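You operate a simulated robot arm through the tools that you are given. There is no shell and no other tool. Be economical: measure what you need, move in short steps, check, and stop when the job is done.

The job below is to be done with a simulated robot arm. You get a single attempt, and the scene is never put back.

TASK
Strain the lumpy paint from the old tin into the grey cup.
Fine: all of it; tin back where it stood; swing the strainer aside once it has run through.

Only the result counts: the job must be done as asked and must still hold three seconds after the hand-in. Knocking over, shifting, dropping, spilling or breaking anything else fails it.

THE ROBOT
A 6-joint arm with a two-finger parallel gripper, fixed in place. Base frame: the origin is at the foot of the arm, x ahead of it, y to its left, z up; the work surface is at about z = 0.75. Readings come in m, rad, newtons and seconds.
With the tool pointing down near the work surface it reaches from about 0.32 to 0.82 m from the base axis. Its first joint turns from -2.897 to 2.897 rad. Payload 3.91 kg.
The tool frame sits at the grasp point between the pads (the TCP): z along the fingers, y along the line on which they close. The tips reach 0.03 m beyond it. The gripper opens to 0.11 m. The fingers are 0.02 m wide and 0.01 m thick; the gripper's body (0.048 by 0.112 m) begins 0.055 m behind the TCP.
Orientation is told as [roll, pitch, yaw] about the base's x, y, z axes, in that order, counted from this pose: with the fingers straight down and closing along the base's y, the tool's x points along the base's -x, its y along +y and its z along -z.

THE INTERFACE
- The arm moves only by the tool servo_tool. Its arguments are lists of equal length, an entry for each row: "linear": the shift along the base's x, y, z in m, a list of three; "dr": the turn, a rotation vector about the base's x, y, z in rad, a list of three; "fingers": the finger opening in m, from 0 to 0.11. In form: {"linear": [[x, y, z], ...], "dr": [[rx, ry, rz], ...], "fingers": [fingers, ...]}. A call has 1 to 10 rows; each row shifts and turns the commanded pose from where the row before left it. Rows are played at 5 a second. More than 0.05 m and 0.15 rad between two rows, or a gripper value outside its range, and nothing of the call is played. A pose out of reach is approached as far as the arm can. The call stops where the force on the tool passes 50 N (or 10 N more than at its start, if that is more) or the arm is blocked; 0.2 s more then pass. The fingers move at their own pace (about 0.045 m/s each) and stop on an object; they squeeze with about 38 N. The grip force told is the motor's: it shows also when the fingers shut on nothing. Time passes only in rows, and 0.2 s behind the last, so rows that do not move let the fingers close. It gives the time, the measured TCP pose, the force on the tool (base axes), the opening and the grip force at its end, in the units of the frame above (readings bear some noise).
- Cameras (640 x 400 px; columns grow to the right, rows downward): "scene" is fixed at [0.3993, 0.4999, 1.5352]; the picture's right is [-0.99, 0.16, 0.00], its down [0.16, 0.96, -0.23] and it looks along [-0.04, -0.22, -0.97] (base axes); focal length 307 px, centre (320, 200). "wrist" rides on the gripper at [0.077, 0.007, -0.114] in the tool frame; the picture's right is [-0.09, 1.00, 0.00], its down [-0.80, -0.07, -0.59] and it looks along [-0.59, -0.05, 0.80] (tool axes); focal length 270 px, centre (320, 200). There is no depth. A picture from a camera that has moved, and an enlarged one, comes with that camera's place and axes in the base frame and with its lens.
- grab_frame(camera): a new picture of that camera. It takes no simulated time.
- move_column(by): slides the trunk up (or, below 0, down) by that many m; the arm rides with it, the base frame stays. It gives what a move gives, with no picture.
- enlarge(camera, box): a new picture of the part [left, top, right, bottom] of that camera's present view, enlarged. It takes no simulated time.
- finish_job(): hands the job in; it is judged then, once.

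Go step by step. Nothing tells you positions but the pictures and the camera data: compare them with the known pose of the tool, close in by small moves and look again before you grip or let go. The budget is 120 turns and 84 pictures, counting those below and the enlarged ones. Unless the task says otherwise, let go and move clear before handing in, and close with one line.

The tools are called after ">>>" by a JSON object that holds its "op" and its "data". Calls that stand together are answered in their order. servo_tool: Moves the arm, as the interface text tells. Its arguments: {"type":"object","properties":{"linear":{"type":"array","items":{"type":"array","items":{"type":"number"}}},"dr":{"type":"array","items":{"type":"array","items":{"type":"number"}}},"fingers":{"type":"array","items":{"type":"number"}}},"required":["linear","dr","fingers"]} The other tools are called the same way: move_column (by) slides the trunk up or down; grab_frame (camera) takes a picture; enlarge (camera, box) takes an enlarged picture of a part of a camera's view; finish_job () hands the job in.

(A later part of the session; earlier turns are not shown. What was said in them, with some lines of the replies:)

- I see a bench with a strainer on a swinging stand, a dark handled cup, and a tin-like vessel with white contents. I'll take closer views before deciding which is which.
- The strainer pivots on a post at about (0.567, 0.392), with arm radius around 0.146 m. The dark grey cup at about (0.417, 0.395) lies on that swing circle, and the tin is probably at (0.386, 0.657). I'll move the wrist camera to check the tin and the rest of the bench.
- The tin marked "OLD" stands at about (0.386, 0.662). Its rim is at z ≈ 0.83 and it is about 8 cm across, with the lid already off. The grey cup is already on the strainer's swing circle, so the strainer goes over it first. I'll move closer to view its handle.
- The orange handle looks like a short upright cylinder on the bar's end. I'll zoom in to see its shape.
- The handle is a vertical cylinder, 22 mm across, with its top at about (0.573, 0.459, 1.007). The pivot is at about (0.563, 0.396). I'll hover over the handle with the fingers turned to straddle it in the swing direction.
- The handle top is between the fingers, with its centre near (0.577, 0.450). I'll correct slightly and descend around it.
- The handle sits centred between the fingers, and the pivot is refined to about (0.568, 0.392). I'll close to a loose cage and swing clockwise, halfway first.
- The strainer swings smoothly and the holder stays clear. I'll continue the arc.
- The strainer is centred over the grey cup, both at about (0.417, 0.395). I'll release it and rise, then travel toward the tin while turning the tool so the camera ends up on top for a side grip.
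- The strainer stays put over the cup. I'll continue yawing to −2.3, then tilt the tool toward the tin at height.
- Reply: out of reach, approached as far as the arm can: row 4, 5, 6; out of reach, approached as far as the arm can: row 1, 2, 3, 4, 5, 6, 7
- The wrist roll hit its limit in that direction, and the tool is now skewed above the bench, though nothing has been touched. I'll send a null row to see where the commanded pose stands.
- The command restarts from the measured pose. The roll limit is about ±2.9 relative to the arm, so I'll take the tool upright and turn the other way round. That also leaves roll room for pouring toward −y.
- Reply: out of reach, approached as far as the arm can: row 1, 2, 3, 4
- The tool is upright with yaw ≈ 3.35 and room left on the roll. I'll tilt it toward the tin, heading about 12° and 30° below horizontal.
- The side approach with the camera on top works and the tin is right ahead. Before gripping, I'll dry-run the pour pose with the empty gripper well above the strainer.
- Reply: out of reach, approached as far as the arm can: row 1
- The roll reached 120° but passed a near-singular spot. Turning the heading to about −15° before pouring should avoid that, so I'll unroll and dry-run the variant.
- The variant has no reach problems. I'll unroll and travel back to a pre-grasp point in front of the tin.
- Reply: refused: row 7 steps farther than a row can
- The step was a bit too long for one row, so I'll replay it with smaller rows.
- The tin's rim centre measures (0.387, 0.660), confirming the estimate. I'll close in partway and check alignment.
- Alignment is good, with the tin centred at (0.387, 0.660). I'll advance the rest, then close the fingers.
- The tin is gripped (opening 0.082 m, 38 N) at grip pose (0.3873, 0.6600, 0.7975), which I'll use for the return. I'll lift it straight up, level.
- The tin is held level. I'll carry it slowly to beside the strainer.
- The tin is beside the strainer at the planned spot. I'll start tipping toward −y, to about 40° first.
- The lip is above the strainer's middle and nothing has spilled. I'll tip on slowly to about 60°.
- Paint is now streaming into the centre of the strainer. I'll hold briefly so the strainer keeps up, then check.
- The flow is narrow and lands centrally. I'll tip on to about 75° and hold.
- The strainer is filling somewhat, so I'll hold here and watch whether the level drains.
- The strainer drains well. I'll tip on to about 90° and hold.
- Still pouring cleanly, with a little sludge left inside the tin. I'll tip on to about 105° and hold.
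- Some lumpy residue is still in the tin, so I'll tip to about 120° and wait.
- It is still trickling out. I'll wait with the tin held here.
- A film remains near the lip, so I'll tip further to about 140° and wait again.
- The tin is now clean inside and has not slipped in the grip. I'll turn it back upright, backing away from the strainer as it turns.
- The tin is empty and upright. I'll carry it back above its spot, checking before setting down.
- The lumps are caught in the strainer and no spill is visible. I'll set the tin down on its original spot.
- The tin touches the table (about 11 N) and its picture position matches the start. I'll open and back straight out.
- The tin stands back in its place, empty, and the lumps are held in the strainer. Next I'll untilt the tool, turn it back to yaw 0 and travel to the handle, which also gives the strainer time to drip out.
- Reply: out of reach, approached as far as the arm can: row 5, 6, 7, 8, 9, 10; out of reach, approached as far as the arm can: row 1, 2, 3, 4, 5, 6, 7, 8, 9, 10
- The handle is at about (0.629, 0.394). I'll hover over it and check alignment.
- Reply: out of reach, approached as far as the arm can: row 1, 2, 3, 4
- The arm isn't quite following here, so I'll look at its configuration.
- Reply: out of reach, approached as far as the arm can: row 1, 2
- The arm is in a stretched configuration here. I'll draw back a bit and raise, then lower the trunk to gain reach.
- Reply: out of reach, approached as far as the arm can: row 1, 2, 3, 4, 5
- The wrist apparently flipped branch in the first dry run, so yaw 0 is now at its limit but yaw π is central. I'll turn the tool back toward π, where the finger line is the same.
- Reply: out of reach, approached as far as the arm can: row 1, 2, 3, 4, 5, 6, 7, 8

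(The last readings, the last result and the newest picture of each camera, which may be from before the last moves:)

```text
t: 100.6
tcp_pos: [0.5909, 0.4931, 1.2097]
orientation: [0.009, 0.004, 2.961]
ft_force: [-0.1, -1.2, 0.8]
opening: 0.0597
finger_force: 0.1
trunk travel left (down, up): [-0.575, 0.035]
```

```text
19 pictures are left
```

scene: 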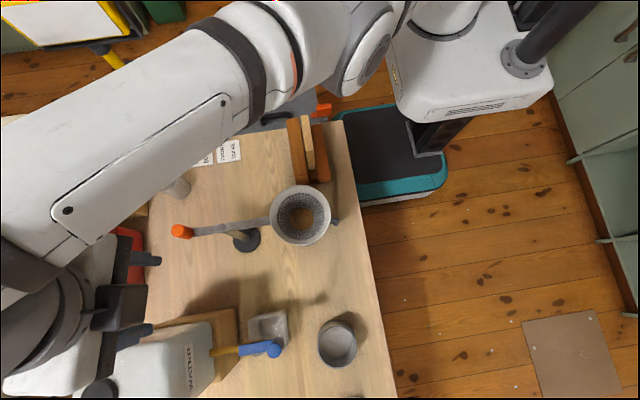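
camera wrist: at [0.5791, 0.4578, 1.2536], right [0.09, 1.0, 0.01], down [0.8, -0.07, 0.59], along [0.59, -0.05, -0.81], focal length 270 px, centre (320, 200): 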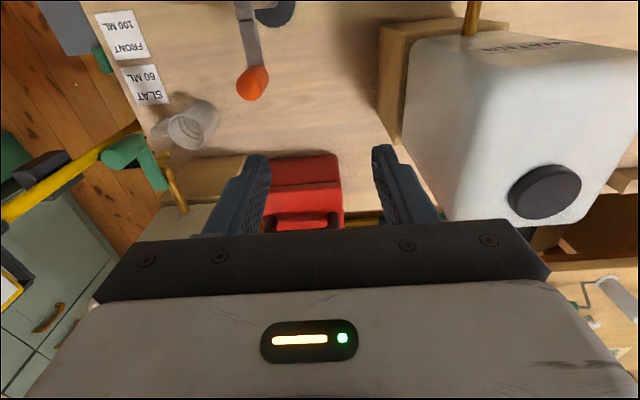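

Only the vertical-tool pose is constrained here, and the tilted pose worked fine. A tilted gripper can straddle the vertical handle just as well, so I'll tilt to 30° below horizontal and draw back.

>>> {"op": "servo_tool", "data": {"linear": [[-0.012, -0.008, 0], [-0.012, -0.008, 0], [-0.012, -0.008, 0], [-0.012, -0.008, 0], [-0.012, -0.008, 0], [-0.012, -0.008, 0], [-0.012, -0.008, 0], [0, 0, 0]], "dr": [[-0.027, -0.1472, 0], [-0.027, -0.1472, 0], [-0.027, -0.1472, 0], [-0.027, -0.1472, 0], [-0.027, -0.1472, 0], [-0.027, -0.1472, 0], [-0.027, -0.1472, 0], [0, 0, 0]], "fingers": [0.06, 0.06, 0.06, 0.06, 0.06, 0.06, 0.06, 0.06]}}

>>> {"op": "grab_frame", "data": {"camera": "wrist"}}

```text
t: 102.4
tcp_pos: [0.5056, 0.4362, 1.207]
orientation: [0.008, 1.05, 2.96]
ft_force: [0.0, -0.2, 1.1]
opening: 0.0601
finger_force: 0.1
trunk travel left (down, up): [-0.575, 0.035]
```

```text
18 pictures are left
camera wrist: at [0.4446, 0.4434, 1.3306], right [-0.23, -0.97, -0.07], down [-0.88, 0.24, -0.4], along [0.41, -0.03, -0.91], focal length 270 px, centre (320, 200)
```

wrist: 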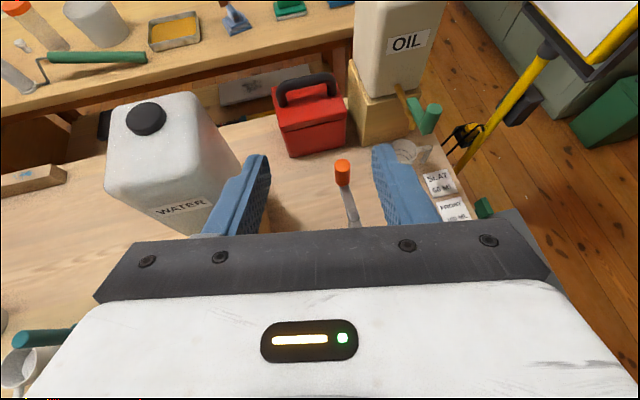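

The handle is at (0.629, 0.392), straight ahead. I'll descend to a point just behind and above it, then check.

>>> {"op": "servo_tool", "data": {"linear": [[0.0064, -0.0063, -0.038], [0.0064, -0.0063, -0.038], [0.0064, -0.0063, -0.038], [0.0064, -0.0063, -0.038], [0.012, -0.002, -0.007], [0, 0, 0]], "dr": [[0, 0, 0], [0, 0, 0], [0, 0, 0], [0, 0, 0], [0, 0, 0], [0, 0, 0]], "fingers": [0.06, 0.06, 0.06, 0.06, 0.06, 0.06]}}

>>> {"op": "grab_frame", "data": {"camera": "wrist"}}

>>> {"op": "grab_frame", "data": {"camera": "scene"}}

```text
t: 103.8
tcp_pos: [0.5429, 0.4099, 1.048]
orientation: [0.007, 1.051, 2.961]
ft_force: [0.3, 0.7, -0.2]
opening: 0.06
finger_force: 0.1
trunk travel left (down, up): [-0.575, 0.035]
```

```text
17 pictures are left
camera wrist: at [0.4822, 0.4155, 1.1711], right [-0.23, -0.97, -0.07], down [-0.89, 0.24, -0.4], along [0.4, -0.03, -0.91], focal length 270 px, centre (320, 200)
```

wrist: 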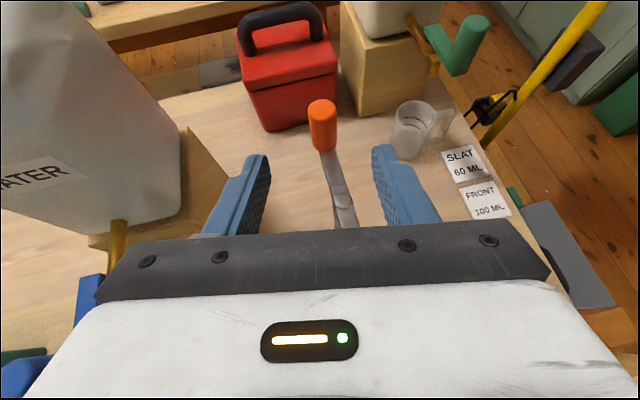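

```text
16 pictures are left
```

scene: 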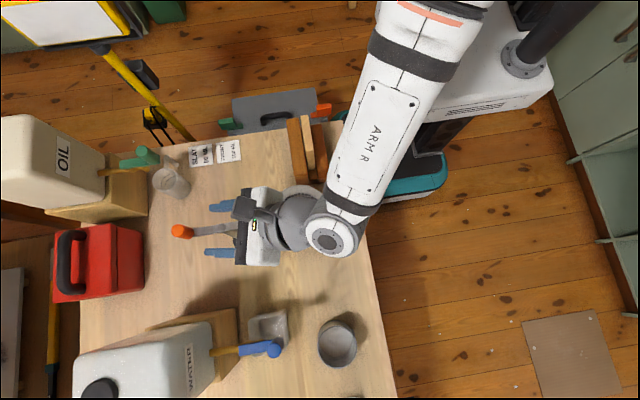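

Alignment is good and everything clears. I'll move in around the handle and narrow to a cage.

>>> {"op": "servo_tool", "data": {"linear": [[0.022, -0.0044, -0.0128], [0.022, -0.0044, -0.0128], [0.022, -0.0044, -0.0128], [0.021, -0.0044, -0.0126], [0, 0, 0], [0, 0, 0], [0, 0, 0]], "dr": [[0, 0, 0], [0, 0, 0], [0, 0, 0], [0, 0, 0], [0, 0, 0], [0, 0, 0], [0, 0, 0]], "fingers": [0.06, 0.06, 0.06, 0.06, 0.028, 0.028, 0.028]}}

>>> {"op": "grab_frame", "data": {"camera": "wrist"}}

```text
t: 105.4
tcp_pos: [0.6289, 0.3919, 0.9966]
orientation: [0.007, 1.051, 2.96]
ft_force: [-0.1, 0.2, 0.1]
opening: 0.0279
finger_force: 0.0
trunk travel left (down, up): [-0.575, 0.035]
```

```text
15 pictures are left
camera wrist: at [0.5697, 0.3985, 1.12], right [-0.23, -0.97, -0.07], down [-0.89, 0.24, -0.4], along [0.4, -0.03, -0.91], focal length 270 px, centre (320, 200)
```

wrist: 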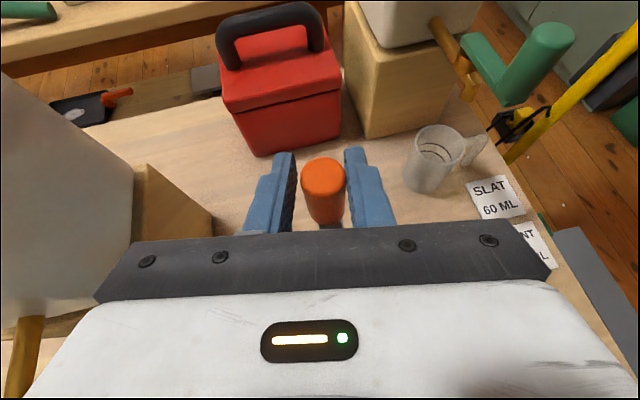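

The handle is caged and the strainer has had over 30 s to run through. I'll swing it back counter-clockwise, the first half.

>>> {"op": "servo_tool", "data": {"linear": [[-0.0003, 0.0087, 0], [-0.0015, 0.0085, 0], [-0.0027, 0.0082, 0], [-0.0038, 0.0078, 0], [-0.0048, 0.0072, 0]], "dr": [[0, 0, 0.1], [0, 0, 0.1], [0, 0, 0.1], [0, 0, 0.1], [0, 0, 0.1]], "fingers": [0.028, 0.028, 0.028, 0.028, 0.028]}}

>>> {"op": "grab_frame", "data": {"camera": "wrist"}}

>>> {"op": "grab_frame", "data": {"camera": "scene"}}

```text
t: 106.6
tcp_pos: [0.6163, 0.4327, 0.9981]
orientation: [0.007, 1.048, -2.823]
ft_force: [0.9, -0.3, 0.0]
opening: 0.0287
finger_force: 0.5
trunk travel left (down, up): [-0.575, 0.035]
```

```text
14 pictures are left
camera wrist: at [0.5609, 0.4088, 1.1205], right [0.26, -0.96, -0.07], down [-0.89, -0.22, -0.4], along [0.37, 0.17, -0.91], focal length 270 px, centre (320, 200)
```

wrist: 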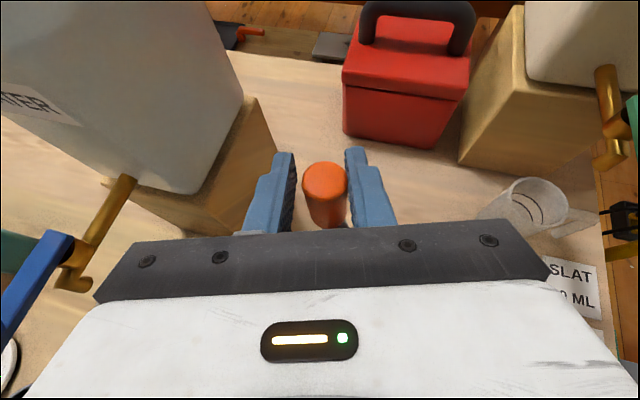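

```text
13 pictures are left
```

scene: 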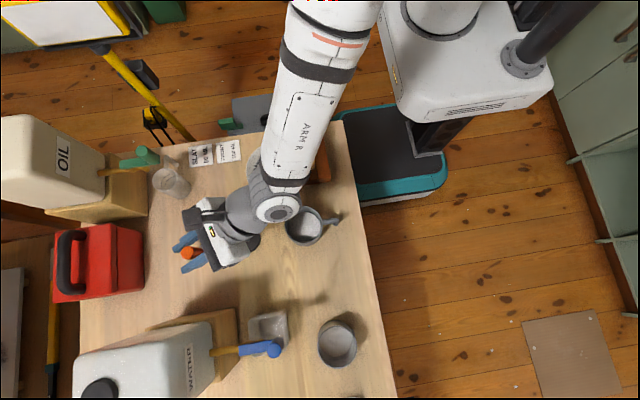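

Swinging nicely: the cup is uncovered and holds white paint. I'll do the second half.

>>> {"op": "servo_tool", "data": {"linear": [[-0.0058, 0.0064, 0], [-0.0067, 0.0056, 0], [-0.0073, 0.0045, 0], [-0.0079, 0.0036, 0], [-0.0083, 0.0023, 0], [0, 0, 0]], "dr": [[0, 0, 0.12], [0, 0, 0.12], [0, 0, 0.12], [0, 0, 0.12], [0, 0, 0.12], [0, 0, 0]], "fingers": [0.028, 0.028, 0.028, 0.028, 0.028, 0.028]}}

>>> {"op": "grab_frame", "data": {"camera": "scene"}}

>>> {"op": "grab_frame", "data": {"camera": "wrist"}}

```text
t: 107.7
tcp_pos: [0.5858, 0.4724, 1.0032]
orientation: [0.048, 1.027, -2.467]
ft_force: [26.3, -29.8, -0.5]
opening: 0.0477
finger_force: 20.1
out of reach, approached as far as the arm can: row 3, 4, 5
trunk travel left (down, up): [-0.575, 0.035]
stopped in row 5: the force on the tool passed its limit (the readings are from after the stop); the commanded pose is now the measured one
```

```text
12 pictures are left
```

scene: 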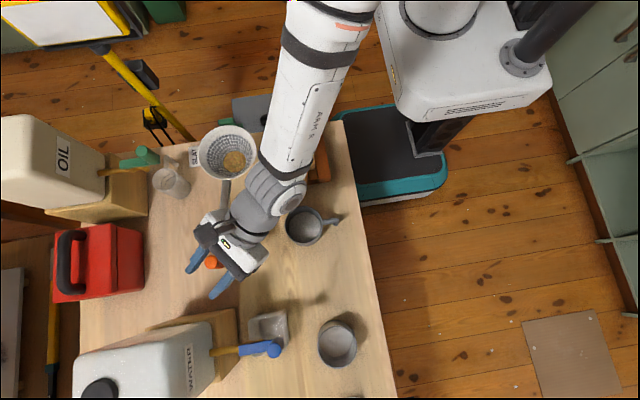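

```text
11 pictures are left
camera wrist: at [0.5413, 0.4356, 1.127], right [0.55, -0.83, -0.05], down [-0.78, -0.5, -0.38], along [0.29, 0.25, -0.92], focal length 270 px, centre (320, 200)
```

wrist: 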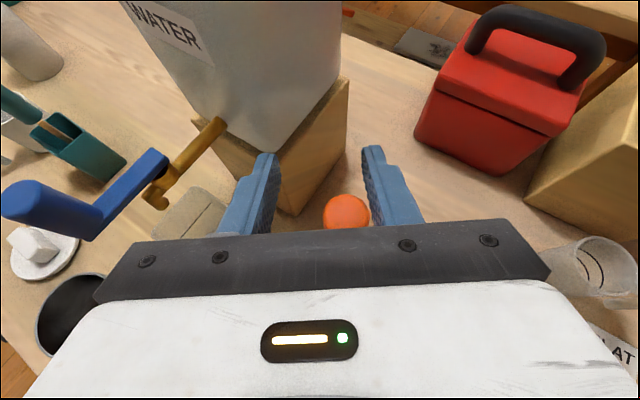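

The strainer is back in its original parked direction, but the arm deviated at the end and pressed on the handle. I'll open the fingers to relieve it.

>>> {"op": "servo_tool", "data": {"linear": [[0, 0, 0], [0, 0, 0], [0, 0, 0]], "dr": [[0, 0, 0], [0, 0, 0], [0, 0, 0]], "fingers": [0.09, 0.09, 0.09]}}

>>> {"op": "grab_frame", "data": {"camera": "wrist"}}

```text
t: 108.5
tcp_pos: [0.5793, 0.4804, 1.0028]
orientation: [0.056, 1.029, -2.449]
ft_force: [-0.1, -0.2, 0.1]
opening: 0.0899
finger_force: 0.0
trunk travel left (down, up): [-0.575, 0.035]
```

```text
10 pictures are left
camera wrist: at [0.5355, 0.442, 1.1275], right [0.56, -0.83, -0.05], down [-0.77, -0.51, -0.38], along [0.29, 0.25, -0.92], focal length 270 px, centre (320, 200)
```

wrist: 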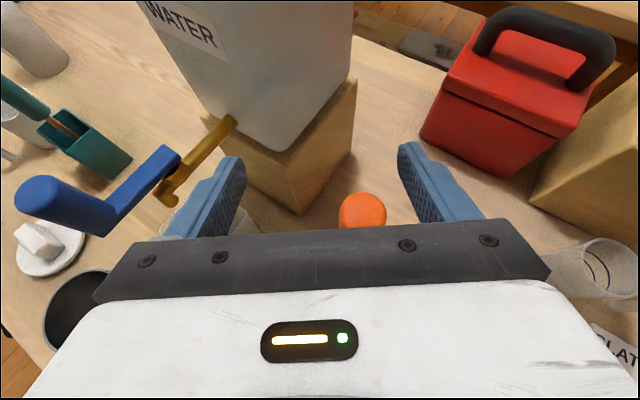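

Force is relieved and both fingers are clear of the handle. I'll retreat straight up in small steps.

>>> {"op": "servo_tool", "data": {"linear": [[0, 0, 0.02], [0, 0, 0.02], [0, 0, 0.02], [0, 0, 0.02], [0, 0, 0.02]], "dr": [[0, 0, 0], [0, 0, 0], [0, 0, 0], [0, 0, 0], [0, 0, 0]], "fingers": [0.09, 0.09, 0.09, 0.09, 0.09]}}

>>> {"op": "grab_frame", "data": {"camera": "scene"}}

```text
t: 109.7
tcp_pos: [0.5796, 0.4799, 1.1041]
orientation: [0.057, 1.027, -2.449]
ft_force: [0.1, 0.2, -0.1]
opening: 0.0899
finger_force: 0.0
trunk travel left (down, up): [-0.575, 0.035]
```

```text
9 pictures are left
```

scene: 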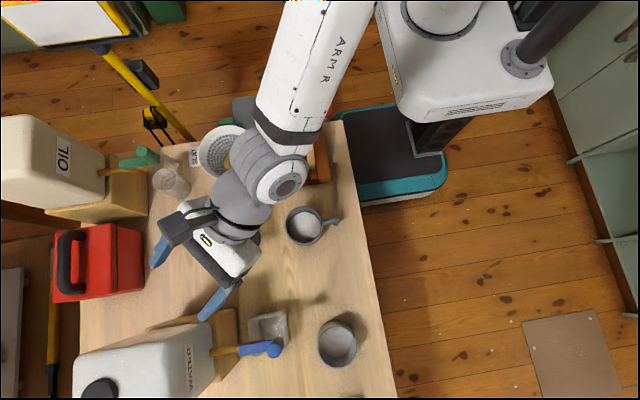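

Clear of the handle. I'll draw the arm further back and up so I can inspect the stand, the cup and the bench.

>>> {"op": "servo_tool", "data": {"linear": [[-0.02, 0.01, 0.02], [-0.03, 0.01, 0.02], [-0.035, 0.015, 0.01], [-0.035, 0.02, 0.0], [-0.035, 0.025, 0], [-0.035, 0.025, 0], [-0.03, 0.03, 0], [-0.03, 0.03, 0]], "dr": [[0, 0, -0.1], [0, 0, -0.1], [0, 0, -0.1], [0, 0, -0.1], [0, 0, -0.1], [0, 0, -0.1], [0, 0, -0.1], [0, 0, 0]], "fingers": [0.09, 0.09, 0.09, 0.09, 0.09, 0.09, 0.09, 0.09]}}

>>> {"op": "grab_frame", "data": {"camera": "scene"}}

```text
t: 111.5
tcp_pos: [0.3272, 0.6451, 1.1539]
orientation: [0.058, 1.027, 3.135]
ft_force: [-0.2, -0.4, -0.6]
opening: 0.0901
finger_force: 0.0
trunk travel left (down, up): [-0.575, 0.035]
```

```text
8 pictures are left
```

scene: 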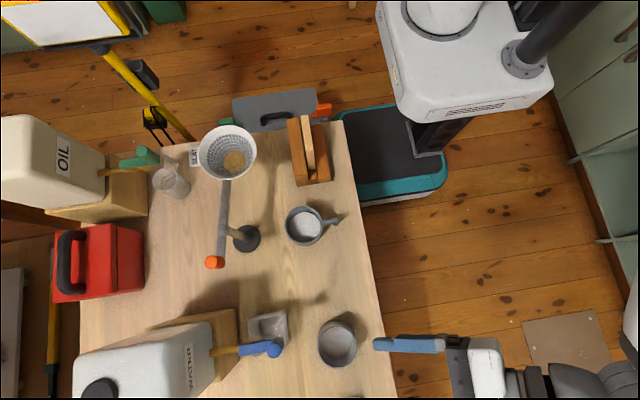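

>>> {"op": "enlarge", "data": {"camera": "scene", "box": [140, 100, 360, 280]}}

>>> {"op": "enlarge", "data": {"camera": "scene", "box": [200, 270, 400, 400]}}

```text
2.22 times, centred on (250, 190) of scene
camera zoom: at [0.3993, 0.4999, 1.5352], right [-0.99, 0.16, 0.0], down [0.16, 0.96, -0.23], along [-0.04, -0.22, -0.97], focal length 682 px, centre (476, 222)
```

zoom: 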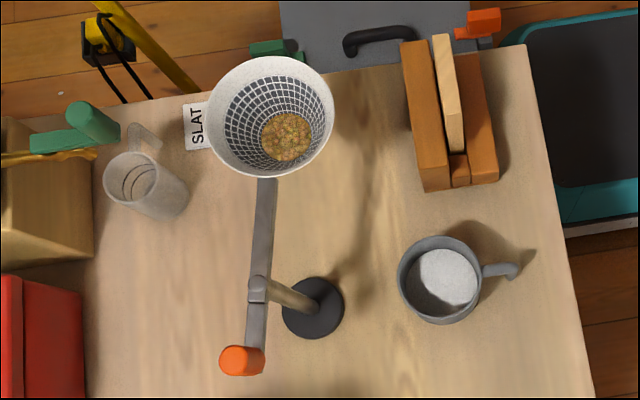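

```text
3.08 times, centred on (300, 335) of scene
camera zoom: at [0.3993, 0.4999, 1.5352], right [-0.99, 0.16, 0.0], down [0.16, 0.96, -0.23], along [-0.04, -0.22, -0.97], focal length 945 px, centre (382, -215)
```

zoom: 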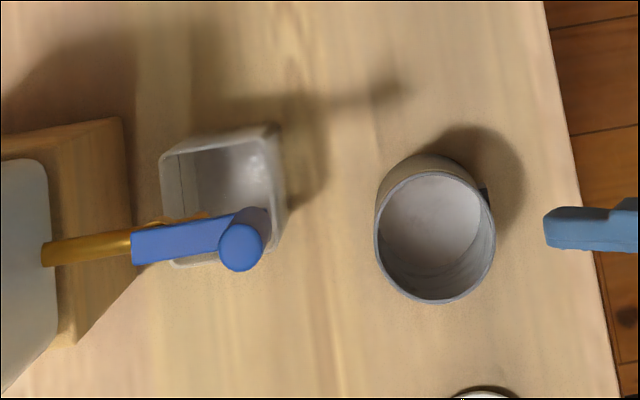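

Strained white paint is in the grey cup, the lumps are in the strainer parked in its first position, and the empty tin is back within about 3 mm of its spot. The bench is clean and the gripper is clear, so I'll hand in.

>>> {"op": "finish_job", "data": {}}

```text
The job is handed in.
```

The job is handed in: the paint from the old tin is strained into the grey cup, the empty tin is back in place, and the strainer is swung aside with the lumps in it.
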